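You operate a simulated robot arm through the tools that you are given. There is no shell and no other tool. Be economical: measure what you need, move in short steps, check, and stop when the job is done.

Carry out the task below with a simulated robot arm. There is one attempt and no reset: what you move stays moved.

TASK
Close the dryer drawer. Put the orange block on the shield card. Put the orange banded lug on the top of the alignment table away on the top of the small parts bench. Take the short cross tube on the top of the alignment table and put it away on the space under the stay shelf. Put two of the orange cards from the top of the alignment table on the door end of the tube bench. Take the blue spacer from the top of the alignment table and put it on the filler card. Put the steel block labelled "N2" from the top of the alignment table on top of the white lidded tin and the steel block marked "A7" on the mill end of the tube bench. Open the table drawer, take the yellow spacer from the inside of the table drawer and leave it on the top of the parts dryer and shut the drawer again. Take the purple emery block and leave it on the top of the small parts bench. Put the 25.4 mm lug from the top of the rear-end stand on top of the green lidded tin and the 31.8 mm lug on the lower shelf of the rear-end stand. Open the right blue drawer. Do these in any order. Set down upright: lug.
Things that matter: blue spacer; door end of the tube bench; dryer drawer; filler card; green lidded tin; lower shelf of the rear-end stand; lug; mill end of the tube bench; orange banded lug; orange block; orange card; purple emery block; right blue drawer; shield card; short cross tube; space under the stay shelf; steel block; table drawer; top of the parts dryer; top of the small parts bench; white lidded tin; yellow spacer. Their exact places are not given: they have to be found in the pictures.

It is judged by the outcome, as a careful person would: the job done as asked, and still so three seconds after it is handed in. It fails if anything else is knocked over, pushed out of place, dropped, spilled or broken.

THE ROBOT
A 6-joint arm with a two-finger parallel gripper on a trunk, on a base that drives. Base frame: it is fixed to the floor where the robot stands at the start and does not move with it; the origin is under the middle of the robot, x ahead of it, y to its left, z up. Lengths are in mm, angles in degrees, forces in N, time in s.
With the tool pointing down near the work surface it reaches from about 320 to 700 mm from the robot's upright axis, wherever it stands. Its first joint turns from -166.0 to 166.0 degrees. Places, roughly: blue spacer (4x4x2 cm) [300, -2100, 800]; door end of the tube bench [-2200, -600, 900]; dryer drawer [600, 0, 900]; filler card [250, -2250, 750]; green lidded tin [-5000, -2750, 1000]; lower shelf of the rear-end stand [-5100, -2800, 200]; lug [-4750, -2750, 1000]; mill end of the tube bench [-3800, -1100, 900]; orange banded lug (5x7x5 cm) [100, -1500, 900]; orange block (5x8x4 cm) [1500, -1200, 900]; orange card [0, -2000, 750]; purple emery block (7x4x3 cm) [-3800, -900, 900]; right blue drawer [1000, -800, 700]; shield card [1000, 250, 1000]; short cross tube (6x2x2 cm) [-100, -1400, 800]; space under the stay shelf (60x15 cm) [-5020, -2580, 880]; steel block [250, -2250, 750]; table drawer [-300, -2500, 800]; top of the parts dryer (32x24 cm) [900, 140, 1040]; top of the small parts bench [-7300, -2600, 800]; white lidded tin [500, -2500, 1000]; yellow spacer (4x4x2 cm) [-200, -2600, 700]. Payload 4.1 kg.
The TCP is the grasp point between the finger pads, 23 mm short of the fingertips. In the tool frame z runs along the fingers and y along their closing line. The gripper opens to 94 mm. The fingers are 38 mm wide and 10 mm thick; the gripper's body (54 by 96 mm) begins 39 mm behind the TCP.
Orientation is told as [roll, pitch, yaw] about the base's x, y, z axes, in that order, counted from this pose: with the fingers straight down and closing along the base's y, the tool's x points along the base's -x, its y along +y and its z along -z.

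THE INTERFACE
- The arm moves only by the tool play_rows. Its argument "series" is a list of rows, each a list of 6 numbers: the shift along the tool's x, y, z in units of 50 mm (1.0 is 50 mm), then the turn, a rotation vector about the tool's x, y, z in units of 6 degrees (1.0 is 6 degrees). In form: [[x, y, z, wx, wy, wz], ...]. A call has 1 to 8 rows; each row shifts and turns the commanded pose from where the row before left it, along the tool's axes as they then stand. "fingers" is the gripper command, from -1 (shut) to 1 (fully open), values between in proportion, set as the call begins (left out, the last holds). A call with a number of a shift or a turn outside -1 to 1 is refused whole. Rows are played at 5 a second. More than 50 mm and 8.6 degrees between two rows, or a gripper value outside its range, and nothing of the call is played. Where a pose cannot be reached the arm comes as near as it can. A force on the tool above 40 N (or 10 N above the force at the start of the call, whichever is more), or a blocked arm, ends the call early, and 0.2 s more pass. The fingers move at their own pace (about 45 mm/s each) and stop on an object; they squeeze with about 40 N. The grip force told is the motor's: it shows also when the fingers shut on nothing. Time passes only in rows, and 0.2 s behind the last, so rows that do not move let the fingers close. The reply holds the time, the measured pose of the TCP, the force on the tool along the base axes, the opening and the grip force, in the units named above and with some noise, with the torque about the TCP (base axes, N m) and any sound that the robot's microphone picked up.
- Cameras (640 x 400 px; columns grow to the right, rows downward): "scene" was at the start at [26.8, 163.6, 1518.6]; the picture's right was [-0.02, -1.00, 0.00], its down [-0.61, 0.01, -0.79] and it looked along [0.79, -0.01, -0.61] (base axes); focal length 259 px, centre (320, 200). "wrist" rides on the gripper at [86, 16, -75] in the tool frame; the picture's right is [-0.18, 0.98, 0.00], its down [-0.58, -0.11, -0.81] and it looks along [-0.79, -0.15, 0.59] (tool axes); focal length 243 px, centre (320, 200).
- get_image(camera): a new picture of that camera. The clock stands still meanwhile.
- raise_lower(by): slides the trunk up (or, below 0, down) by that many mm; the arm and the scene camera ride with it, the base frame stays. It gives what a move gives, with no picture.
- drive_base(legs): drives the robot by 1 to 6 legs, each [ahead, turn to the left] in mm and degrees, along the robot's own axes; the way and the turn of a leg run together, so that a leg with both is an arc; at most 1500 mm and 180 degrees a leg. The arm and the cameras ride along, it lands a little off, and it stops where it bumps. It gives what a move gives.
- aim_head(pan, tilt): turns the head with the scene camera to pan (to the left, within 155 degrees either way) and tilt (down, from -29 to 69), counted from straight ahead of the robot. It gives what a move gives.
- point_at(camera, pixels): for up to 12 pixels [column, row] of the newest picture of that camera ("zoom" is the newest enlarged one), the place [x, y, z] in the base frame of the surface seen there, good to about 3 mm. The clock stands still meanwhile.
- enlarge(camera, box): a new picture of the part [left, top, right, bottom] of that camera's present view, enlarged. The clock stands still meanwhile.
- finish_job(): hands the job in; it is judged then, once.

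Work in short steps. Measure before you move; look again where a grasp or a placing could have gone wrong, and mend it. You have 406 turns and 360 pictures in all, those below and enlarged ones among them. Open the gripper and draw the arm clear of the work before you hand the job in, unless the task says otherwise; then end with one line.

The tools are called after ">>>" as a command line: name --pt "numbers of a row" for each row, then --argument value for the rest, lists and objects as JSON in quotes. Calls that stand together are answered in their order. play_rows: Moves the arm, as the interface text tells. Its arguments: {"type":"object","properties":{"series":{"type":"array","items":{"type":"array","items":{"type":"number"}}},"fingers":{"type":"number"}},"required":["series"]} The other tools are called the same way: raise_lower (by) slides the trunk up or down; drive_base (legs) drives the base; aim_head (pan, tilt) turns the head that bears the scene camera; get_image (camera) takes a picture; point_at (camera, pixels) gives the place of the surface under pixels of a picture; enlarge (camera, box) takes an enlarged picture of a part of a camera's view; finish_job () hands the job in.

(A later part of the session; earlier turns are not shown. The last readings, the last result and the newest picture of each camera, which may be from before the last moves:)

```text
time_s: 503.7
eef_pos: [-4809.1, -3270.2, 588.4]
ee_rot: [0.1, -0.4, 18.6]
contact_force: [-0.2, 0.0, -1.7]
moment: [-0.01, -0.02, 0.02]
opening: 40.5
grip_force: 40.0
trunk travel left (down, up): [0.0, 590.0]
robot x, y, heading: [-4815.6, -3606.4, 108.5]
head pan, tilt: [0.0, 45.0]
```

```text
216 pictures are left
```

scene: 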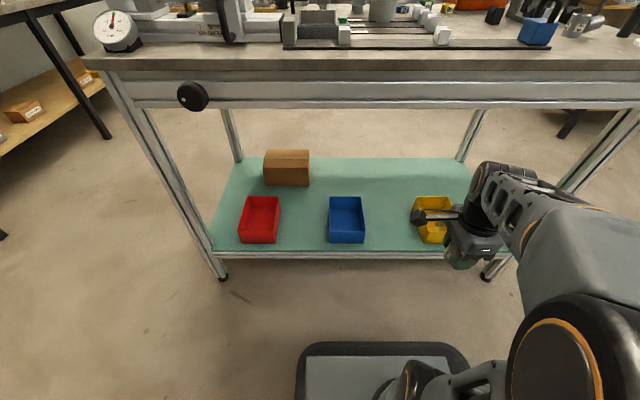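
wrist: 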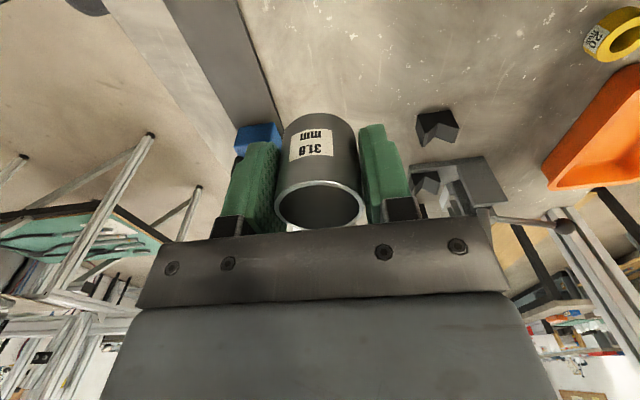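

>>> point_at --camera "scene" --pixels '[[364, 240], [417, 241], [364, 200], [412, 200], [390, 225], [390, 248], [385, 200], [380, 90], [380, 105], [330, 240]]'

>>> play_rows --pt "0 0 0.9 0 0 0" --pt "0 0 0.9 0 0 0" --pt "0 0 0.9 0 0 0" --pt "0 0 0.9 0 0 0" --pt "0 0 0.9 0 0 0" --pt "0 0 0.5 0 0 0" --pt "0 0 0 0 0 0"

>>> get_image --camera "scene"

```text
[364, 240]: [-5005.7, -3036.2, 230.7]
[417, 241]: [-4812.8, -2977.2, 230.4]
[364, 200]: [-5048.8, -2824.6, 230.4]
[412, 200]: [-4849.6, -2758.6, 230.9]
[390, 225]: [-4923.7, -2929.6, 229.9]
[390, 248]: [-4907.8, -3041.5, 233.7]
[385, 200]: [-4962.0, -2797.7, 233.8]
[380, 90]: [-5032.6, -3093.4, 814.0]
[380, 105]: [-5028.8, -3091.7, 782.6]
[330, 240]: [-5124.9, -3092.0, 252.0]
```

```text
time_s: 505.3
eef_pos: [-4806.9, -3269.2, 339.4]
ee_rot: [0.1, -0.3, 18.5]
contact_force: [0.5, 0.4, -1.1]
moment: [-0.03, 0.04, 0.01]
opening: 40.3
grip_force: 40.4
trunk travel left (down, up): [0.0, 590.0]
robot x, y, heading: [-4810.7, -3609.6, 108.6]
head pan, tilt: [0.0, 45.0]
```

```text
215 pictures are left
```

scene: 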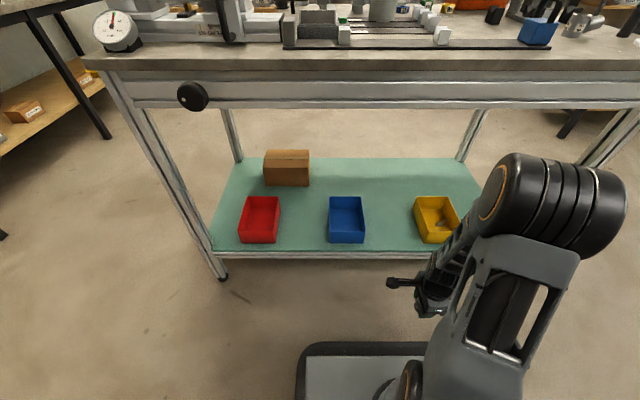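

>>> point_at --camera "scene" --pixels '[[520, 160], [500, 190], [580, 165], [490, 220], [620, 210], [450, 260], [545, 210], [395, 282]]'

```text
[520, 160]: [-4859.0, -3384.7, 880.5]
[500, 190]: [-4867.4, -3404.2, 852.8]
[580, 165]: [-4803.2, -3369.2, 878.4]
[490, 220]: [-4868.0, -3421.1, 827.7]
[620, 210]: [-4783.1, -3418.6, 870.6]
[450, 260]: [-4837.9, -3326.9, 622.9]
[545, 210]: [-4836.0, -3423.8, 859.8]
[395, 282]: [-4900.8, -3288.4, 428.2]
```

Elbow is high (z≈880), so stay farther back with the arm extended. Drive forward 100 mm, then extend under the table.

>>> drive_base --legs '[[100, 0]]'

>>> play_rows --pt "0.1 0.8 0 0 0 0" --pt "0.1 0.8 0 0 0 0" --pt "0.08 0.4 0 0 0 0" --pt "0 0 0 0 0 0"

>>> get_image --camera "scene"

```text
time_s: 506.5
eef_pos: [-4838.4, -3173.9, 341.3]
ee_rot: [0.0, -0.3, 18.5]
contact_force: [0.1, 0.2, -0.2]
moment: [0.04, -0.01, 0.0]
opening: 40.5
grip_force: 39.4
trunk travel left (down, up): [0.0, 590.0]
robot x, y, heading: [-4849.0, -3514.5, 108.5]
head pan, tilt: [0.0, 45.0]
```

```text
time_s: 507.5
eef_pos: [-4884.6, -3082.4, 339.5]
ee_rot: [0.1, -0.4, 18.4]
contact_force: [-0.1, 0.0, -1.4]
moment: [0.01, 0.02, -0.02]
opening: 40.3
grip_force: 40.0
trunk travel left (down, up): [0.0, 590.0]
robot x, y, heading: [-4847.1, -3513.2, 108.7]
head pan, tilt: [0.0, 45.0]
```

```text
214 pictures are left
```

scene: 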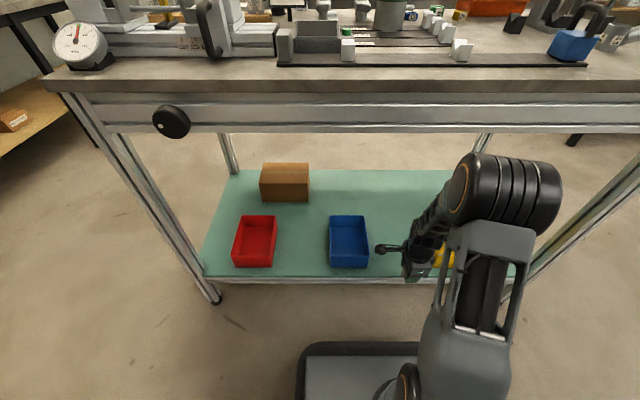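

>>> point_at --camera "scene" --pixels '[[440, 205], [455, 185], [425, 230], [480, 158], [460, 205], [430, 250], [500, 128], [430, 128]]'

```text
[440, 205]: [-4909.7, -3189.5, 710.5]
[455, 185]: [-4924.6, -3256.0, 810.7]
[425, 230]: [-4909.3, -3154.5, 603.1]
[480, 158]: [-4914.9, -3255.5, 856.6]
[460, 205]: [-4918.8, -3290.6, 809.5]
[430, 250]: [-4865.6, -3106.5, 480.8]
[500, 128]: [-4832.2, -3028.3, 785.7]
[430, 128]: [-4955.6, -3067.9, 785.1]
```

Forearm passes well under the apron. Extend another 95 mm, then lower.

>>> play_rows --pt "0 0.8 0 0 0 0" --pt "0 0.7 0 0 0 0" --pt "0 0.4 0 0 0 0" --pt "0 0 0.5 0 0 0" --pt "0 0 0.5 0 0 0" --pt "0 0 0 0 0 0"

>>> get_image --camera "wrist"

>>> get_image --camera "scene"

```text
time_s: 508.9
eef_pos: [-4915.7, -2992.0, 289.6]
ee_rot: [0.2, -0.4, 18.6]
contact_force: [0.0, 0.2, -0.9]
moment: [0.0, 0.0, 0.02]
opening: 40.3
grip_force: 39.9
trunk travel left (down, up): [0.0, 590.0]
robot x, y, heading: [-4846.3, -3514.8, 108.5]
head pan, tilt: [0.0, 45.0]
```

```text
213 pictures are left
```

wrist: 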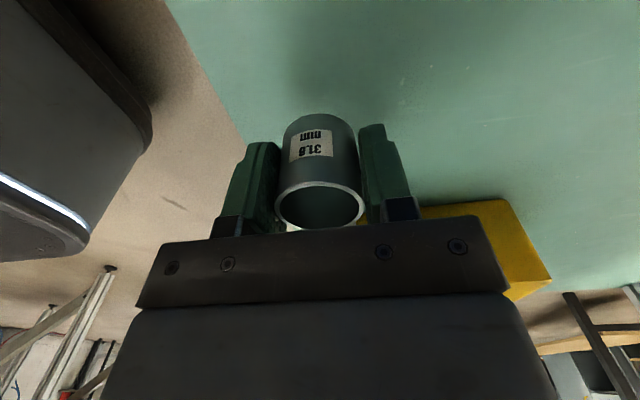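

```text
212 pictures are left
```

scene: 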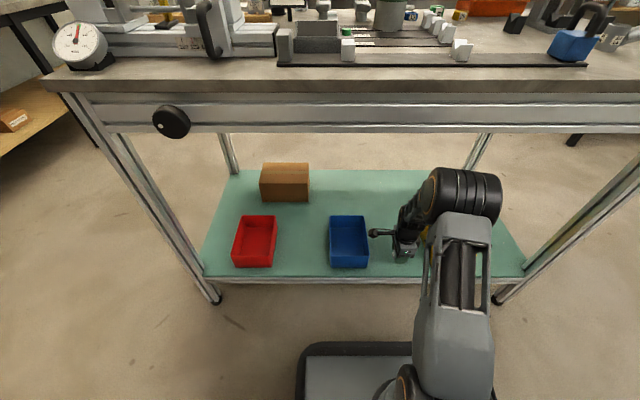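

>>> play_rows --pt "0 0 0.3 0 0 0" --pt "0 0 0.2 0 0 0" --pt "0 0 0 0 0 0" --pt "0 0 0.04 0 0 0" --pt "0 0 0.03 0 0 0" --pt "0 0 0 0 0 0"

>>> play_rows --pt "0 0 0.03 0 0 0" --pt "0 0 0.02 0 0 0" --pt "0 0 0 0 0 0"

```text
time_s: 510.3
eef_pos: [-4915.6, -2993.2, 262.1]
ee_rot: [0.1, -0.5, 18.5]
contact_force: [-0.4, 0.5, -1.3]
moment: [0.0, -0.01, -0.01]
opening: 40.4
grip_force: 39.7
trunk travel left (down, up): [0.0, 590.0]
robot x, y, heading: [-4849.0, -3515.0, 108.5]
head pan, tilt: [0.0, 45.0]
```

```text
time_s: 511.1
eef_pos: [-4914.4, -2993.4, 260.2]
ee_rot: [0.1, -0.4, 18.5]
contact_force: [0.4, -0.9, 0.7]
moment: [-0.01, 0.0, 0.0]
opening: 40.2
grip_force: 39.7
trunk travel left (down, up): [0.0, 590.0]
robot x, y, heading: [-4849.0, -3513.1, 108.3]
head pan, tilt: [0.0, 45.0]
```

>>> play_rows --pt "0 0 0.03 0 0 0" --pt "0 0 0.02 0 0 0" --pt "0 0 0 0 0 0"

```text
time_s: 511.9
eef_pos: [-4914.3, -2993.2, 258.1]
ee_rot: [0.2, -0.4, 18.5]
contact_force: [2.4, -7.7, 30.5]
moment: [-0.67, -0.17, -0.02]
opening: 40.3
grip_force: 39.7
trunk travel left (down, up): [0.0, 590.0]
robot x, y, heading: [-4846.2, -3512.9, 108.6]
head pan, tilt: [0.0, 45.0]
```

On the shelf. Ease up 1 mm, release, rise and withdraw.

>>> play_rows --pt "0 0 -0.02 0 0 0" --pt "0 0 0 0 0 0"

>>> play_rows --pt "0 0 0 0 0 0" --pt "0 0 0 0 0 0" --pt "0 0 -0.3 0 0 0" --pt "0 0 -0.7 0 0 0" --pt "0 0 -0.7 0 0 0" --fingers 0.25

>>> get_image --camera "wrist"

```text
time_s: 512.5
eef_pos: [-4913.8, -2992.1, 258.6]
ee_rot: [0.1, -0.4, 18.5]
contact_force: [2.4, -2.3, 21.4]
moment: [-0.4, -0.16, 0.01]
opening: 40.3
grip_force: 40.4
trunk travel left (down, up): [0.0, 590.0]
robot x, y, heading: [-4846.5, -3511.1, 108.4]
head pan, tilt: [0.0, 45.0]
```

```text
time_s: 513.7
eef_pos: [-4914.6, -2993.5, 341.6]
ee_rot: [0.0, -0.4, 18.5]
contact_force: [0.0, -0.4, -0.1]
moment: [0.03, -0.01, -0.02]
opening: 58.9
grip_force: 0.0
trunk travel left (down, up): [0.0, 590.0]
robot x, y, heading: [-4848.4, -3516.3, 108.5]
head pan, tilt: [0.0, 45.0]
```

```text
211 pictures are left
```

wrist: 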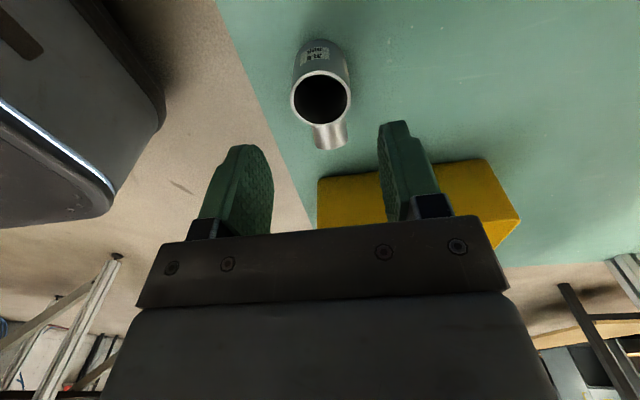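

Lug stands on the shelf. Withdraw the arm, back up, raise the trunk.

>>> play_rows --pt "0 -0.8 0 0 0 0" --pt "0 -0.8 0 0 0 0" --pt "0 -0.8 0 0 0 0" --pt "0 -0.8 0 0 0 0"

>>> drive_base --legs '[[-250, 0]]'

>>> play_rows --pt "0 0 -1 0 0 0" --pt "0 0 -1 0 0 0" --pt "0 0 -1 0 0 0" --pt "0 0 -1 0 0 0" --pt "0 0 -1 0 0 0"

>>> raise_lower --by 400

>>> raise_lower --by 75

>>> get_image --camera "scene"

```text
time_s: 514.7
eef_pos: [-4864.0, -3146.9, 341.9]
ee_rot: [0.1, -0.5, 18.5]
contact_force: [-0.1, 0.1, 0.0]
moment: [0.02, -0.03, -0.02]
opening: 58.7
grip_force: 0.1
trunk travel left (down, up): [0.0, 590.0]
robot x, y, heading: [-4847.0, -3509.8, 108.5]
head pan, tilt: [0.0, 45.0]
```

```text
time_s: 516.5
eef_pos: [-4785.1, -3381.8, 343.7]
ee_rot: [0.1, -0.3, 18.4]
contact_force: [-0.1, 0.0, 0.1]
moment: [0.0, 0.04, 0.01]
opening: 58.8
grip_force: 0.1
trunk travel left (down, up): [0.0, 590.0]
robot x, y, heading: [-4768.4, -3750.6, 108.5]
head pan, tilt: [0.0, 45.0]
```

```text
time_s: 517.7
eef_pos: [-4787.8, -3383.5, 594.9]
ee_rot: [0.1, -0.4, 18.5]
contact_force: [0.0, -0.1, -0.8]
moment: [-0.01, 0.04, 0.0]
opening: 58.6
grip_force: 0.0
trunk travel left (down, up): [0.0, 590.0]
robot x, y, heading: [-4768.7, -3750.4, 108.5]
head pan, tilt: [0.0, 45.0]
```

```text
time_s: 521.5
eef_pos: [-4785.2, -3384.2, 994.5]
ee_rot: [0.2, -0.4, 18.4]
contact_force: [0.4, 0.0, 0.1]
moment: [0.0, 0.02, -0.02]
opening: 59.1
grip_force: 0.0
trunk travel left (down, up): [-400.0, 190.0]
robot x, y, heading: [-4770.7, -3749.5, 108.4]
head pan, tilt: [0.0, 45.0]
```

```text
time_s: 522.6
eef_pos: [-4786.6, -3383.8, 1069.2]
ee_rot: [0.0, -0.5, 18.4]
contact_force: [-0.1, 0.7, 0.1]
moment: [0.02, 0.02, 0.02]
opening: 58.5
grip_force: 0.1
trunk travel left (down, up): [-475.0, 115.0]
robot x, y, heading: [-4771.2, -3751.5, 108.5]
head pan, tilt: [0.0, 45.0]
```

```text
210 pictures are left
```

scene: 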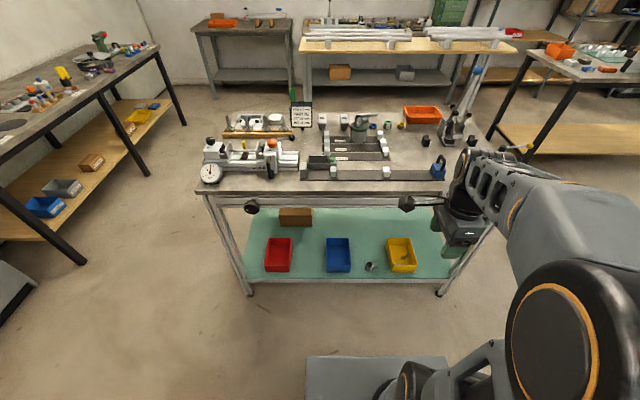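

All good. Now head back to the alignment table: move in, turn east and look.

>>> drive_base --legs '[[350, 0], [0, -90]]'

>>> aim_head --pan 0 --tilt 22

>>> get_image --camera "scene"

```text
time_s: 528.7
eef_pos: [-4515.6, -3393.8, 1068.9]
ee_rot: [0.1, -0.4, -70.7]
contact_force: [-0.9, 0.4, 0.7]
moment: [0.02, -0.01, -0.01]
opening: 58.8
grip_force: 0.0
trunk travel left (down, up): [-475.0, 115.0]
robot x, y, heading: [-4885.0, -3417.2, 19.5]
head pan, tilt: [0.0, 45.0]
```

```text
time_s: 529.6
eef_pos: [-4515.1, -3392.9, 1069.4]
ee_rot: [0.1, -0.4, -70.8]
contact_force: [0.8, -0.5, 0.8]
moment: [0.0, -0.02, -0.01]
opening: 58.7
grip_force: 0.1
trunk travel left (down, up): [-475.0, 115.0]
robot x, y, heading: [-4879.9, -3418.6, 19.3]
head pan, tilt: [0.0, 22.0]
```

```text
209 pictures are left
```

scene: 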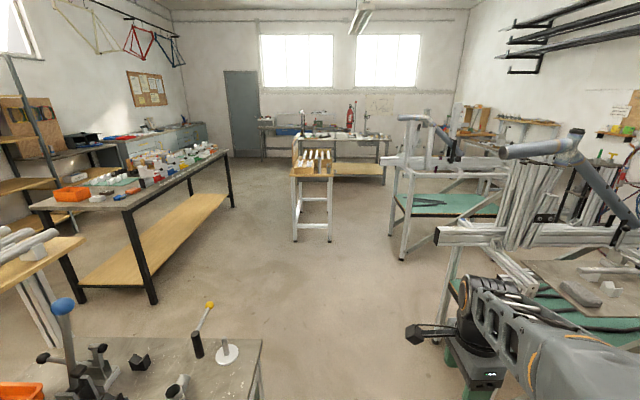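

>>> point_at --camera "scene" --pixels '[[437, 235], [500, 152], [400, 257], [385, 160], [433, 335], [295, 238], [155, 302], [265, 390], [330, 240], [455, 270]]'

```text
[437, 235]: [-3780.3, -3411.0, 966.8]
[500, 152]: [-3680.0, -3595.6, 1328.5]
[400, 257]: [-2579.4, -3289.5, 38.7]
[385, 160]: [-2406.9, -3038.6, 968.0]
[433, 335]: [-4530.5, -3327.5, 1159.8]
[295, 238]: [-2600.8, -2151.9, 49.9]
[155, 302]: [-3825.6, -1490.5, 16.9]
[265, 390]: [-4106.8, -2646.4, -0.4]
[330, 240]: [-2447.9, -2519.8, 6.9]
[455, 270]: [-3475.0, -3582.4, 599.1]
```

Drive east past the jigs and back to the left side of the alignment table near the lug and cross tube.

>>> drive_base --legs '[[1100, 0], [0, 47], [1380, 0], [0, -48], [1250, 0], [1250, 0]]'

>>> aim_head --pan 0 --tilt 25

>>> get_image --camera "scene"

```text
time_s: 557.9
eef_pos: [-523.8, -1005.4, 1069.1]
ee_rot: [0.1, -0.4, -72.0]
contact_force: [0.7, -0.4, -0.5]
moment: [0.01, 0.0, 0.0]
opening: 58.6
grip_force: 0.0
trunk travel left (down, up): [-475.0, 115.0]
robot x, y, heading: [-889.1, -1020.6, 18.0]
head pan, tilt: [0.0, 22.0]
```

```text
time_s: 558.5
eef_pos: [-524.3, -1006.2, 1067.8]
ee_rot: [0.1, -0.4, -72.0]
contact_force: [0.7, 0.5, 0.2]
moment: [-0.01, 0.0, 0.01]
opening: 58.8
grip_force: 0.1
trunk travel left (down, up): [-475.0, 115.0]
robot x, y, heading: [-889.7, -1022.8, 18.1]
head pan, tilt: [0.0, 25.0]
```

```text
208 pictures are left
```

scene: 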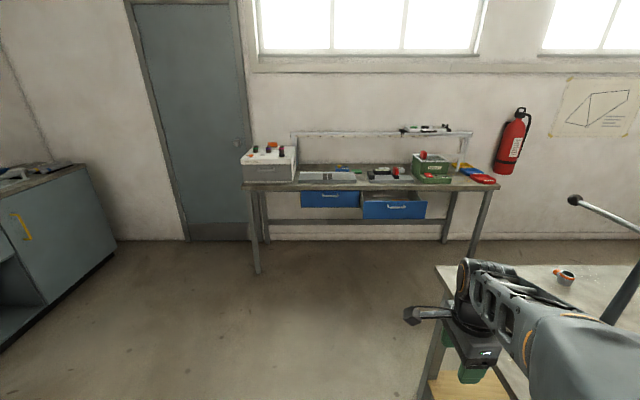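

Steer slightly away from the table while passing its corner, then into the corridor.

>>> drive_base --legs '[[0, 7], [1240, 0], [0, -97], [880, 0], [0, -90]]'

>>> aim_head --pan 0 --tilt 42

>>> get_image --camera "scene"

```text
time_s: 577.5
eef_pos: [140.5, -1351.6, 1069.3]
ee_rot: [0.1, -0.4, 109.0]
contact_force: [-0.5, 0.3, 0.4]
moment: [0.0, -0.02, 0.0]
opening: 58.8
grip_force: 0.1
trunk travel left (down, up): [-475.0, 115.0]
robot x, y, heading: [504.9, -1326.1, -160.7]
head pan, tilt: [0.0, 25.0]
```

```text
time_s: 578.3
eef_pos: [139.5, -1351.4, 1067.4]
ee_rot: [0.1, -0.4, 109.1]
contact_force: [-0.4, 0.3, -0.3]
moment: [0.02, -0.02, 0.0]
opening: 59.0
grip_force: 0.1
trunk travel left (down, up): [-475.0, 115.0]
robot x, y, heading: [503.9, -1330.1, -160.8]
head pan, tilt: [0.0, 42.0]
```

```text
207 pictures are left
```

scene: 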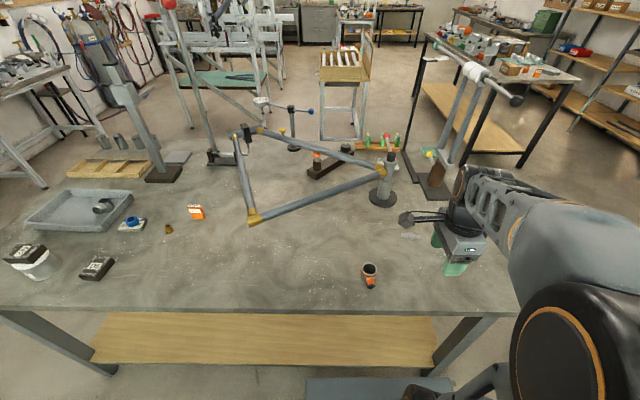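

>>> enlarge --camera "scene" --box '[350, 220, 430, 290]'

>>> point_at --camera "zoom" --pixels '[[118, 270], [200, 265], [158, 252], [158, 285], [160, 345], [160, 372], [320, 95], [400, 120], [360, 108], [420, 150], [350, 92], [390, 105]]'

```text
5.71 times, centred on (390, 255) of scene
```

zoom: 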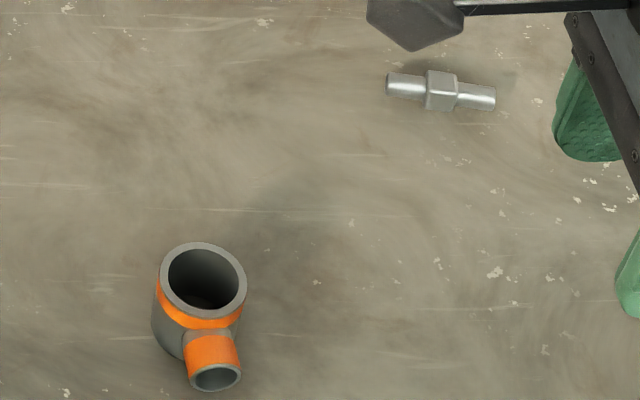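

```text
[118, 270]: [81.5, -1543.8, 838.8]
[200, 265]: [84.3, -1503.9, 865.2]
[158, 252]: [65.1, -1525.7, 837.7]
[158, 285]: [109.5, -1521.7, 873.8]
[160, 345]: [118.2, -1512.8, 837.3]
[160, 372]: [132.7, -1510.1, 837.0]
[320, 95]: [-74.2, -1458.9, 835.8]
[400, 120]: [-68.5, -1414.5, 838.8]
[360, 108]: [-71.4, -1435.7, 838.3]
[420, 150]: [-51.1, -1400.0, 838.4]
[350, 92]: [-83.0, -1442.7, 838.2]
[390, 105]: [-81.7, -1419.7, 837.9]
```

>>> point_at --camera "zoom" --pixels '[[163, 282], [243, 280], [203, 246], [203, 314], [215, 375], [213, 350], [393, 85], [440, 90], [490, 98], [430, 85], [450, 95], [442, 78]]'

```text
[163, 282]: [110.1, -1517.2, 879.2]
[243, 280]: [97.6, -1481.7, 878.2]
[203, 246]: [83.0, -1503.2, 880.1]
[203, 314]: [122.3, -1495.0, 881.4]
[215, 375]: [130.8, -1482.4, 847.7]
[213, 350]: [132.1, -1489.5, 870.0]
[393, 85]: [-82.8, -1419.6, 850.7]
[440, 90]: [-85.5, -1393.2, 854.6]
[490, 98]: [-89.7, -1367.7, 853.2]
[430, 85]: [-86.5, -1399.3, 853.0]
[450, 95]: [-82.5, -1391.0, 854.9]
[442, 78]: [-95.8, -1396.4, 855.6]
```

Lug centre (103,-1499), top 880, branch toward me at ~25°. Rotate the tool to yaw -158 and go above it.

>>> play_rows --pt "0 0 0 0 0 -1" --pt "0 0 0 0 0 -1" --pt "0 0 0 0 0 -1" --pt "0 0 0 0 0 -1" --pt "0 0 0 0 0 -1" --pt "0 0 0 0 0 -1" --pt "0 0 0 0 0 -1" --pt "0 0 0 0 0 -1"

>>> play_rows --pt "0 0 0 0 0 -1" --pt "0 0 0 0 0 -1" --pt "0 0 0 0 0 -1" --pt "0 0 0 0 0 -1" --pt "0 0 0 0 0 -1" --pt "0 0 0 0 0 -1" --pt "0 0 0 0 0 -1" --pt "0 0 0 0 0 -0.5"

>>> play_rows --pt "-0.59 0.8 0 0 0 0" --pt "-0.59 0.8 0 0 0 0" --pt "-0.59 0.8 0 0 0 0" --pt "0 0 0.5 0 0 0" --pt "0 0 0 0 0 0"

>>> get_image --camera "wrist"

```text
time_s: 580.1
eef_pos: [139.8, -1351.8, 1069.6]
ee_rot: [-0.2, -0.3, 157.2]
contact_force: [0.5, 0.5, 0.0]
moment: [0.01, 0.0, -0.01]
opening: 58.7
grip_force: 0.2
trunk travel left (down, up): [-475.0, 115.0]
robot x, y, heading: [504.0, -1331.3, -161.0]
head pan, tilt: [0.0, 42.0]
```

```text
time_s: 581.9
eef_pos: [140.1, -1352.2, 1068.6]
ee_rot: [-0.4, 0.0, -157.8]
contact_force: [-0.4, 0.1, 0.7]
moment: [0.01, 0.0, -0.01]
opening: 58.6
grip_force: 0.1
trunk travel left (down, up): [-475.0, 115.0]
robot x, y, heading: [508.5, -1331.4, -160.8]
head pan, tilt: [0.0, 42.0]
```

```text
time_s: 583.1
eef_pos: [102.3, -1496.7, 1043.5]
ee_rot: [-0.4, -0.1, -158.0]
contact_force: [-0.2, -0.2, -0.2]
moment: [0.01, 0.0, 0.0]
opening: 58.7
grip_force: 0.1
trunk travel left (down, up): [-475.0, 115.0]
robot x, y, heading: [504.3, -1327.8, -160.6]
head pan, tilt: [0.0, 42.0]
```

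```text
205 pictures are left
```

wrist: 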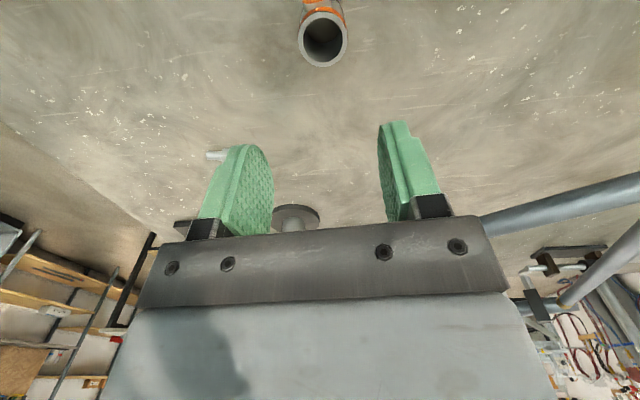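

>>> play_rows --pt "0 0 0.95 0 0 0" --pt "0 0 0.95 0 0 0" --pt "0 0 0.95 0 0 0" --pt "0 0 0.69 0 0 0" --pt "0 0 0 0 0 0"

>>> play_rows --pt "0 0 0 0 0 0" --pt "0 0 0 0 0 0" --pt "0 0 0 0 0 0" --pt "0 0 -0.5 0 0 0" --pt "0 0 -0.9 0 0 0" --pt "0 0 -0.9 0 0 0" --pt "0.2 0 -0.9 0 0 0" --pt "0.5 0 -0.8 0 0 0" --fingers -1

>>> get_image --camera "wrist"

```text
time_s: 584.3
eef_pos: [101.7, -1494.2, 866.5]
ee_rot: [-0.4, -0.2, -157.9]
contact_force: [-0.3, 0.0, -0.4]
moment: [0.03, 0.01, 0.03]
opening: 58.7
grip_force: 0.1
trunk travel left (down, up): [-475.0, 115.0]
robot x, y, heading: [505.9, -1329.2, -160.7]
head pan, tilt: [0.0, 42.0]
```

```text
time_s: 586.1
eef_pos: [137.3, -1482.8, 1067.9]
ee_rot: [-0.3, -0.1, -158.0]
contact_force: [-0.1, -0.2, -1.5]
moment: [-0.03, 0.0, 0.02]
opening: 43.3
grip_force: 39.7
trunk travel left (down, up): [-475.0, 115.0]
robot x, y, heading: [505.0, -1330.8, -161.3]
head pan, tilt: [0.0, 42.0]
```

```text
204 pictures are left
```

wrist: 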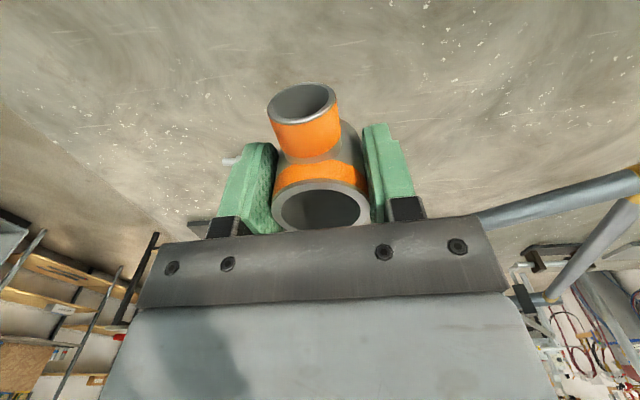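

Lug held. Long drive to the small parts bench.

>>> drive_base --legs '[[0, -90], [760, 0], [0, 89.5], [1450, 0], [1450, 0], [1450, 0]]'

>>> aim_head --pan 0 --tilt 25

>>> get_image --camera "scene"

```text
time_s: 618.1
eef_pos: [-4185.4, -2226.6, 1066.2]
ee_rot: [-0.4, 0.0, -157.1]
contact_force: [0.4, 0.5, -1.2]
moment: [-0.01, -0.02, -0.06]
opening: 43.3
grip_force: 39.8
trunk travel left (down, up): [-475.0, 115.0]
robot x, y, heading: [-3815.2, -2066.9, -160.1]
head pan, tilt: [0.0, 42.0]
```

```text
time_s: 618.9
eef_pos: [-4186.6, -2226.0, 1065.9]
ee_rot: [-0.4, -0.1, -157.2]
contact_force: [0.5, 0.8, -0.1]
moment: [0.01, -0.03, -0.03]
opening: 43.3
grip_force: 39.5
trunk travel left (down, up): [-475.0, 115.0]
robot x, y, heading: [-3816.0, -2067.3, -160.2]
head pan, tilt: [0.0, 25.0]
```

```text
203 pictures are left
```

scene: 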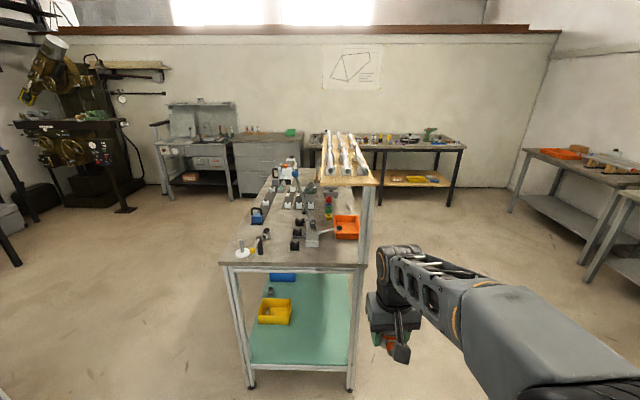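

>>> point_at --camera "scene" --pixels '[[322, 184], [372, 185], [345, 184], [335, 210], [345, 228], [362, 262], [300, 262], [330, 200], [345, 205], [365, 230], [355, 210], [325, 222]]'

>>> enlarge --camera "scene" --box '[220, 120, 400, 280]'

>>> drive_base --legs '[[0, -20.5], [1440, 0], [1430, 0], [0, 19.2]]'

>>> aim_head --pan 0 --tilt 40

>>> get_image --camera "scene"

```text
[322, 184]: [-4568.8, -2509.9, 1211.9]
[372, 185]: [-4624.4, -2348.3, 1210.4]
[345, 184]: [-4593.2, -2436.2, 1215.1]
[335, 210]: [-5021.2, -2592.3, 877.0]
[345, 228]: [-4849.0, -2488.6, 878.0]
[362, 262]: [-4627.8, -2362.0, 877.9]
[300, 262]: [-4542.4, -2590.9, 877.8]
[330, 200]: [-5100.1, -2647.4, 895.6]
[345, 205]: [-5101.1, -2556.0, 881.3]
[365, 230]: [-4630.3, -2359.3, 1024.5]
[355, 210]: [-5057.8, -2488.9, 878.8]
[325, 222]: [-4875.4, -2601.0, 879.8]
```

```text
2.50 times, centred on (310, 200) of scene
```

zoom: 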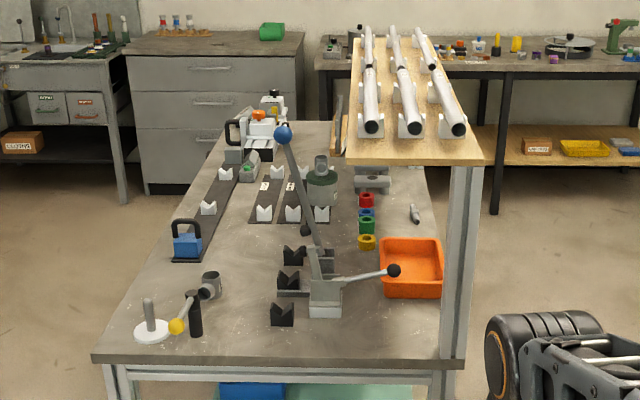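

```text
time_s: 635.0
eef_pos: [-7059.5, -2206.9, 1067.0]
ee_rot: [-0.4, -0.1, -158.3]
contact_force: [0.3, 0.3, -0.9]
moment: [-0.01, 0.04, -0.02]
opening: 43.2
grip_force: 40.2
trunk travel left (down, up): [-475.0, 115.0]
robot x, y, heading: [-6690.9, -2054.4, -161.0]
head pan, tilt: [0.0, 25.0]
```

```text
time_s: 635.7
eef_pos: [-7060.0, -2206.6, 1066.1]
ee_rot: [-0.4, -0.2, -158.3]
contact_force: [-0.2, 0.6, -0.4]
moment: [-0.01, -0.02, 0.0]
opening: 43.1
grip_force: 39.8
trunk travel left (down, up): [-475.0, 115.0]
robot x, y, heading: [-6691.5, -2057.3, -161.5]
head pan, tilt: [0.0, 40.0]
```

```text
201 pictures are left
```

scene: 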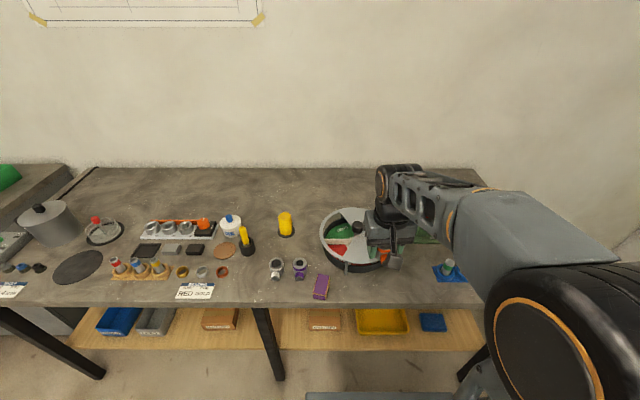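

>>> point_at --camera "scene" --pixels '[[305, 238], [300, 225], [310, 215], [277, 262], [299, 263], [286, 230], [250, 285], [320, 240], [270, 240], [320, 280], [330, 270], [300, 205]]'

>>> enlarge --camera "scene" --box '[210, 180, 400, 310]'

```text
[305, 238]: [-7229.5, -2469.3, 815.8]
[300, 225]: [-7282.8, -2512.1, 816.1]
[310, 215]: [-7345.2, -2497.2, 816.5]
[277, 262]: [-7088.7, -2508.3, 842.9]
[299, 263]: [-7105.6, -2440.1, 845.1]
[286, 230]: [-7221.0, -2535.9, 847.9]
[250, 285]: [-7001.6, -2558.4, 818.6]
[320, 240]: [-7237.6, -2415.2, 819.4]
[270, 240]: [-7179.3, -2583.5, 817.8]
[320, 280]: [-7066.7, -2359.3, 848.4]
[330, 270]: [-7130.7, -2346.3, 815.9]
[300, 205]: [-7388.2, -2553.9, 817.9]
```

```text
3.08 times, centred on (305, 245) of scene
```

zoom: 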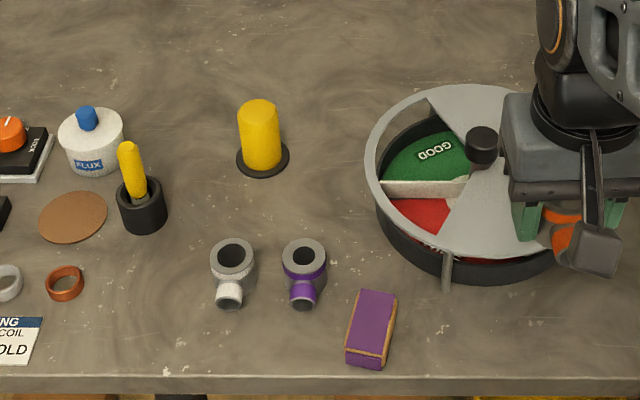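

Spot (-7030,-2575) between the white lug and the copper ring is free. Move over it.

>>> play_rows --pt "-0.27 0.883 0 0 0 0" --pt "-0.27 0.883 0 0 0 0" --pt "-0.27 0.883 0 0 0 0" --pt "-0.27 0.883 0 0 0 0" --pt "-0.27 0.883 0 0 0 0" --pt "-0.27 0.883 0 0 0 0" --pt "-0.27 0.883 0 0 0 0" --pt "-0.27 0.883 0 0 0 0"

>>> play_rows --pt "0 0 0.95 0 0 0" --pt "0 0 0.95 0 0 0" --pt "0 0 0 0 0 0"

>>> get_image --camera "wrist"

>>> enlarge --camera "scene" --box '[180, 180, 350, 310]'

```text
time_s: 637.5
eef_pos: [-7030.9, -2575.8, 1063.3]
ee_rot: [-0.5, 0.0, -158.4]
contact_force: [0.3, 0.2, 0.3]
moment: [0.02, 0.03, 0.0]
opening: 43.3
grip_force: 40.2
trunk travel left (down, up): [-475.0, 115.0]
robot x, y, heading: [-6688.9, -2053.4, -161.2]
head pan, tilt: [0.0, 40.0]
```

```text
time_s: 638.3
eef_pos: [-7029.8, -2574.2, 968.6]
ee_rot: [-0.5, -0.2, -158.3]
contact_force: [-0.5, 0.1, -0.4]
moment: [0.0, -0.03, 0.02]
opening: 43.2
grip_force: 39.7
trunk travel left (down, up): [-475.0, 115.0]
robot x, y, heading: [-6688.3, -2053.0, -161.4]
head pan, tilt: [0.0, 40.0]
```

```text
199 pictures are left
```

wrist: 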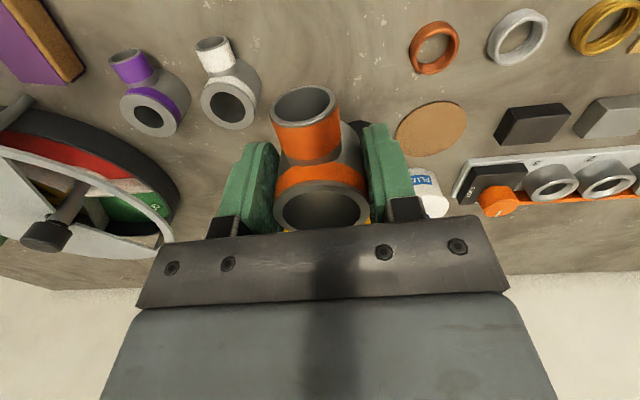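

```text
3.08 times, centred on (265, 245) of scene
```

zoom: 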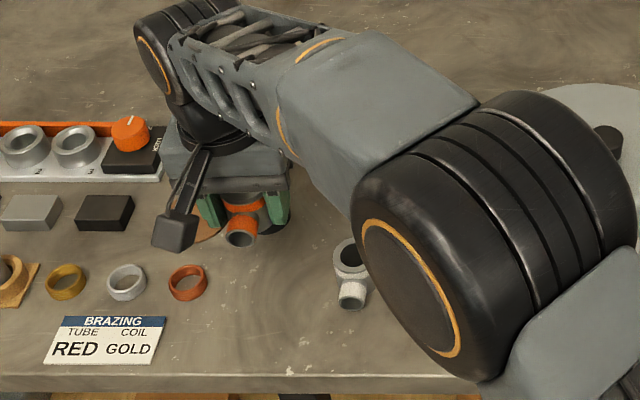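

>>> play_rows --pt "0 0 0.9 0 0 0" --pt "0 0 0.9 0 0 0" --pt "0 0 0.5 0 0 0" --pt "0 0 0 0 0 0"

>>> play_rows --pt "0 0 0.05 0 0 0" --pt "0 0 0.05 0 0 0" --pt "0 0 0 0 0 0"

```text
time_s: 639.3
eef_pos: [-7031.0, -2572.5, 852.6]
ee_rot: [-0.4, -0.1, -158.3]
contact_force: [-0.5, 0.4, -0.5]
moment: [0.01, 0.0, 0.02]
opening: 43.1
grip_force: 40.0
trunk travel left (down, up): [-475.0, 115.0]
robot x, y, heading: [-6691.5, -2052.0, -161.4]
head pan, tilt: [0.0, 40.0]
```

```text
time_s: 640.1
eef_pos: [-7030.9, -2572.1, 848.0]
ee_rot: [-0.4, -0.1, -158.3]
contact_force: [0.8, -0.2, -1.0]
moment: [0.0, 0.02, 0.0]
opening: 43.0
grip_force: 40.4
trunk travel left (down, up): [-475.0, 115.0]
robot x, y, heading: [-6688.5, -2056.7, -161.2]
head pan, tilt: [0.0, 40.0]
```

>>> play_rows --pt "0 0 0.03 0 0 0" --pt "0 0 0.02 0 0 0" --pt "0 0 0 0 0 0"

```text
time_s: 640.9
eef_pos: [-7031.7, -2572.6, 846.7]
ee_rot: [-0.3, -0.1, -158.3]
contact_force: [0.6, -0.5, -1.4]
moment: [0.03, -0.02, -0.02]
opening: 43.2
grip_force: 40.0
trunk travel left (down, up): [-475.0, 115.0]
robot x, y, heading: [-6686.7, -2053.5, -161.3]
head pan, tilt: [0.0, 40.0]
```

>>> play_rows --pt "0 0 0.03 0 0 0" --pt "0 0 0.02 0 0 0" --pt "0 0 0 0 0 0"

```text
time_s: 641.7
eef_pos: [-7031.3, -2572.5, 845.9]
ee_rot: [-0.4, -0.4, -158.3]
contact_force: [-0.3, 2.3, 15.9]
moment: [-0.14, -0.21, 0.07]
opening: 43.2
grip_force: 39.2
trunk travel left (down, up): [-475.0, 115.0]
robot x, y, heading: [-6690.9, -2053.2, -161.0]
head pan, tilt: [0.0, 40.0]
```

Contact. Release and rise.

>>> play_rows --pt "0 0 -0.02 0 0 0" --pt "0 0 0 0 0 0" --pt "0 0 0 0 0 0" --pt "0 0 -0.3 0 0 0" --pt "0 0 -0.9 0 0 0" --pt "0 0 -1 0 0 0" --pt "0 0 -1 0 0 0" --pt "0 0 -1 0 0 0" --fingers 0.25

>>> get_image --camera "wrist"

```text
time_s: 643.5
eef_pos: [-7032.0, -2575.5, 1055.7]
ee_rot: [-0.4, -0.1, -158.3]
contact_force: [0.5, -0.4, 0.4]
moment: [-0.04, -0.02, 0.02]
opening: 58.4
grip_force: 0.1
trunk travel left (down, up): [-475.0, 115.0]
robot x, y, heading: [-6688.0, -2057.8, -161.3]
head pan, tilt: [0.0, 40.0]
```

```text
197 pictures are left
```

wrist: 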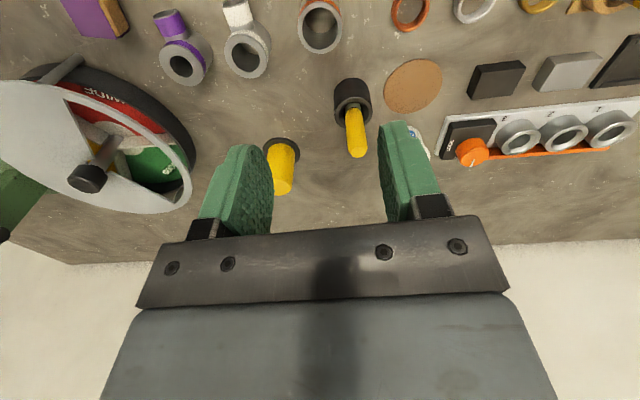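

Lug upright on the small parts bench. Retract and drive back in reverse for the cross tube.

>>> play_rows --pt "0.27 -0.883 0 0 0 0" --pt "0.27 -0.883 0 0 0 0" --pt "0.27 -0.883 0 0 0 0" --pt "0.27 -0.883 0 0 0 0" --pt "0.27 -0.883 0 0 0 0" --pt "0.27 -0.883 0 0 0 0" --pt "0.27 -0.883 0 0 0 0"

>>> drive_base --legs '[[0, -19.2], [-1430, 0], [-1440, 0], [0, 20], [-1450, 0], [-1450, 0]]'

```text
time_s: 645.1
eef_pos: [-7056.0, -2251.0, 1055.4]
ee_rot: [-0.4, 0.0, -158.3]
contact_force: [0.0, 0.0, 0.1]
moment: [0.01, 0.01, -0.01]
opening: 58.6
grip_force: 0.1
trunk travel left (down, up): [-475.0, 115.0]
robot x, y, heading: [-6692.8, -2054.5, -161.4]
head pan, tilt: [0.0, 40.0]
```

```text
time_s: 674.7
eef_pos: [-1449.0, -1343.0, 1057.2]
ee_rot: [-0.6, -0.2, -157.6]
contact_force: [-0.5, 0.1, -0.2]
moment: [-0.02, 0.01, -0.02]
opening: 58.8
grip_force: 0.0
trunk travel left (down, up): [-475.0, 115.0]
robot x, y, heading: [-1086.2, -1145.4, -160.4]
head pan, tilt: [0.0, 40.0]
```

>>> drive_base --legs '[[-1450, 0], [0, -90.5], [-680, 0], [0, 90]]'

>>> aim_head --pan 0 --tilt 42

>>> get_image --camera "scene"

```text
time_s: 692.9
eef_pos: [136.0, -1487.8, 1055.8]
ee_rot: [-0.5, -0.1, -159.0]
contact_force: [-0.7, 0.6, -0.1]
moment: [-0.01, -0.01, 0.02]
opening: 58.8
grip_force: 0.0
trunk travel left (down, up): [-475.0, 115.0]
robot x, y, heading: [505.1, -1292.6, -161.8]
head pan, tilt: [0.0, 40.0]
```

```text
time_s: 693.5
eef_pos: [136.4, -1488.2, 1057.2]
ee_rot: [-0.4, -0.1, -159.0]
contact_force: [0.3, -0.7, 0.1]
moment: [-0.03, -0.01, 0.02]
opening: 58.8
grip_force: 0.0
trunk travel left (down, up): [-475.0, 115.0]
robot x, y, heading: [501.4, -1295.3, -161.9]
head pan, tilt: [0.0, 42.0]
```

```text
196 pictures are left
```

scene: 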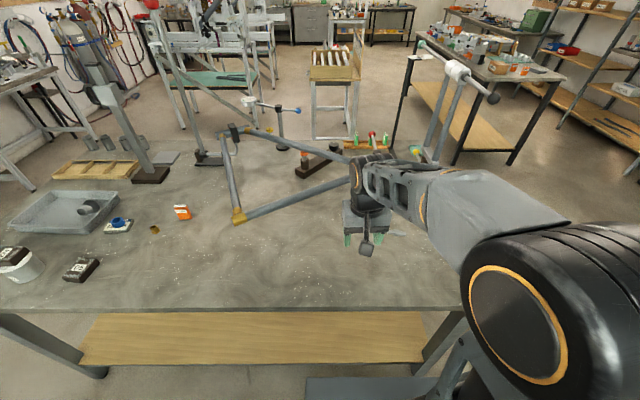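

>>> play_rows --pt "0 0 0 0 0 -1" --pt "0 0 0 0 0 -1" --pt "0 0 0 0 0 -1" --pt "0 0 0 0 0 -1" --pt "0 0 0 0 0 -1" --pt "0 0 0 0 0 -1" --pt "0 0 0 0 0 -1" --pt "0 0 0 0 0 -1"

>>> play_rows --pt "0 0 0 0 0 -1" --pt "0 0 0 0 0 -1" --pt "0 0 0 0 0 -1" --pt "0 0 0 0 0 -1" --pt "0 0 0 0 0 -0.8" --pt "0.5 -0.82 0 0 0 0" --pt "0.5 -0.82 0 0 0 0" --pt "0.5 -0.82 0 0 0 0"

>>> get_image --camera "wrist"

>>> get_image --camera "scene"

```text
time_s: 695.3
eef_pos: [135.9, -1488.3, 1056.6]
ee_rot: [-0.3, 0.3, -110.9]
contact_force: [-0.5, -0.1, -0.8]
moment: [0.0, -0.01, 0.0]
opening: 58.8
grip_force: 0.1
trunk travel left (down, up): [-475.0, 115.0]
robot x, y, heading: [505.9, -1291.7, -162.0]
head pan, tilt: [0.0, 42.0]
```

```text
time_s: 697.1
eef_pos: [1.7, -1429.3, 1057.4]
ee_rot: [-0.2, 0.5, -82.0]
contact_force: [0.7, 0.2, 1.0]
moment: [0.02, 0.0, 0.02]
opening: 58.9
grip_force: 0.1
trunk travel left (down, up): [-475.0, 115.0]
robot x, y, heading: [502.9, -1296.7, -162.0]
head pan, tilt: [0.0, 42.0]
```

```text
195 pictures are left
```

wrist: 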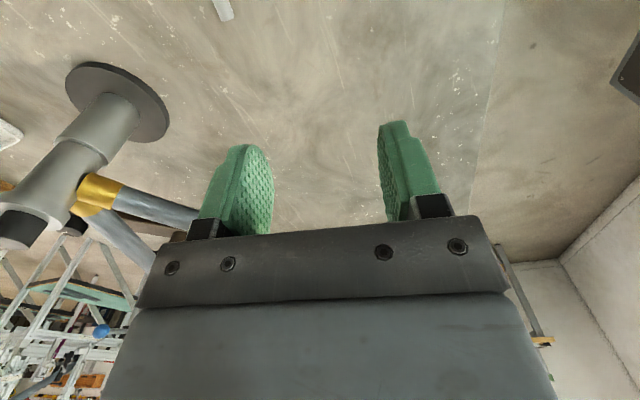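

```text
194 pictures are left
```

scene: 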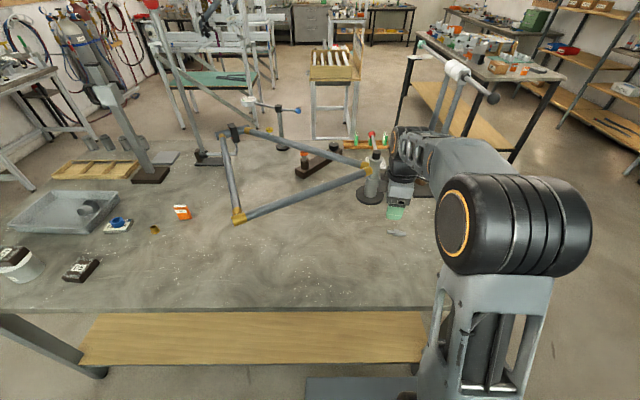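

>>> point_at --camera "wrist" --pixels '[[222, 8], [165, 110], [110, 110], [70, 150], [40, 190], [120, 190], [95, 185], [150, 205], [20, 215]]'

>>> point_at --camera "scene" --pixels '[[370, 195], [373, 160], [375, 150], [397, 233], [360, 178], [300, 198]]'

```text
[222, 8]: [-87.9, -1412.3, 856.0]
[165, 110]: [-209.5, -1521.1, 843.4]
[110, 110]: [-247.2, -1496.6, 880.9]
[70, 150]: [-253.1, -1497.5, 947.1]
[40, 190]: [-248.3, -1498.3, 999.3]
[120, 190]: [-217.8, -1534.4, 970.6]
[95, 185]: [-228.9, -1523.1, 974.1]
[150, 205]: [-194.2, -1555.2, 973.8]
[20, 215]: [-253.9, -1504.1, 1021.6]
```

```text
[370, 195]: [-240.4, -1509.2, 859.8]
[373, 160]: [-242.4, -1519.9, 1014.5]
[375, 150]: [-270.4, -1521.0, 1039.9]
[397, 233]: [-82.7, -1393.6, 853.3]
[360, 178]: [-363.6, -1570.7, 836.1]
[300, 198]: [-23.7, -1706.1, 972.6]
```

>>> play_rows --pt "0.477 -0.81 0 0 0 0" --pt "0.477 -0.81 0 0 0 0" --pt "0 0 1 0 0 0" --pt "0 0 1 0 0 0" --pt "0 0 0 0 0 0"

>>> get_image --camera "wrist"

```text
time_s: 698.3
eef_pos: [-83.9, -1395.2, 955.8]
ee_rot: [-0.2, 0.4, -82.2]
contact_force: [-0.2, 0.4, -1.0]
moment: [0.01, -0.02, 0.03]
opening: 58.8
grip_force: 0.1
trunk travel left (down, up): [-475.0, 115.0]
robot x, y, heading: [502.0, -1294.2, -161.8]
head pan, tilt: [0.0, 42.0]
```

```text
193 pictures are left
```

wrist: 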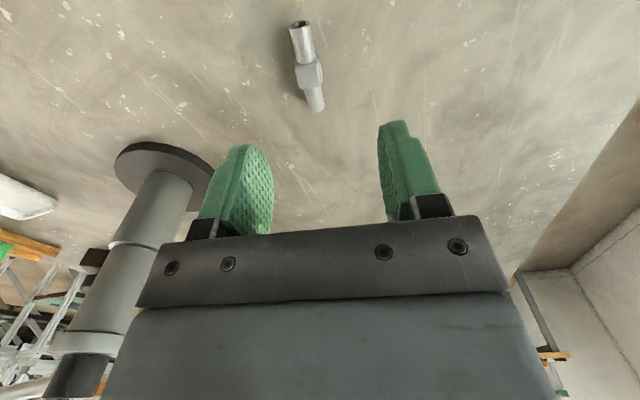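

Shift 8 mm, descend to 864, grip.

>>> play_rows --pt "-0.05 -0.16 0.9 0 0 0" --pt "0 0 0.7 0 0 0" --pt "0 0 0.22 0 0 0" --pt "0 0 0 0 0 0"

>>> get_image --camera "wrist"

```text
time_s: 699.3
eef_pos: [-90.1, -1397.1, 866.5]
ee_rot: [-0.2, 0.4, -82.2]
contact_force: [-0.1, 0.3, -0.1]
moment: [0.03, -0.01, -0.02]
opening: 58.8
grip_force: 0.1
trunk travel left (down, up): [-475.0, 115.0]
robot x, y, heading: [500.1, -1291.4, -161.8]
head pan, tilt: [0.0, 42.0]
```

```text
192 pictures are left
```

wrist: 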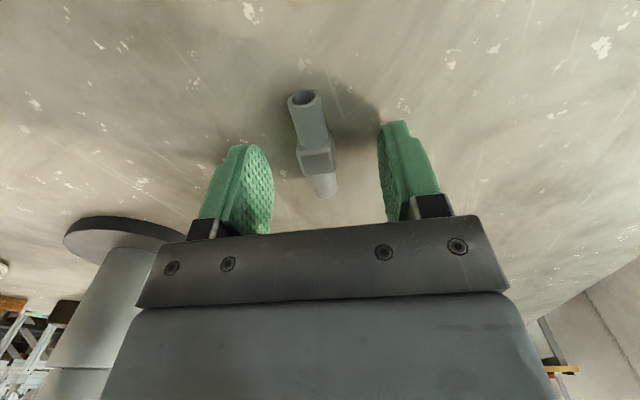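

>>> play_rows --pt "0 0 0.05 0 0 0" --pt "0 0 0 0 0 0"

>>> play_rows --pt "0 0 0 0 0 0" --pt "0 0 0 0 0 0" --pt "0 0 0 0 0 0" --pt "0 0 0 0 0 0" --pt "0 0 -0.5 0 0 0" --pt "0 0 -0.9 0 0 0" --pt "0 0 -0.9 0 0 0" --fingers -1

>>> get_image --camera "wrist"

```text
time_s: 699.9
eef_pos: [-90.2, -1397.0, 864.2]
ee_rot: [-0.1, 0.4, -82.2]
contact_force: [-0.1, 0.3, -0.7]
moment: [0.01, -0.01, 0.03]
opening: 58.7
grip_force: 0.2
trunk travel left (down, up): [-475.0, 115.0]
robot x, y, heading: [502.3, -1292.0, -161.9]
head pan, tilt: [0.0, 42.0]
```

```text
time_s: 701.5
eef_pos: [-90.1, -1398.3, 979.7]
ee_rot: [-0.2, 0.4, -82.2]
contact_force: [-0.1, -0.2, -1.0]
moment: [0.03, 0.02, 0.01]
opening: 16.6
grip_force: 39.9
trunk travel left (down, up): [-475.0, 115.0]
robot x, y, heading: [503.1, -1294.1, -161.9]
head pan, tilt: [0.0, 42.0]
```

```text
191 pictures are left
```

wrist: 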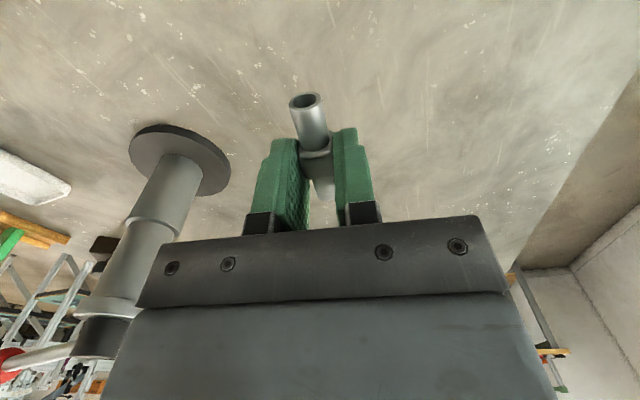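

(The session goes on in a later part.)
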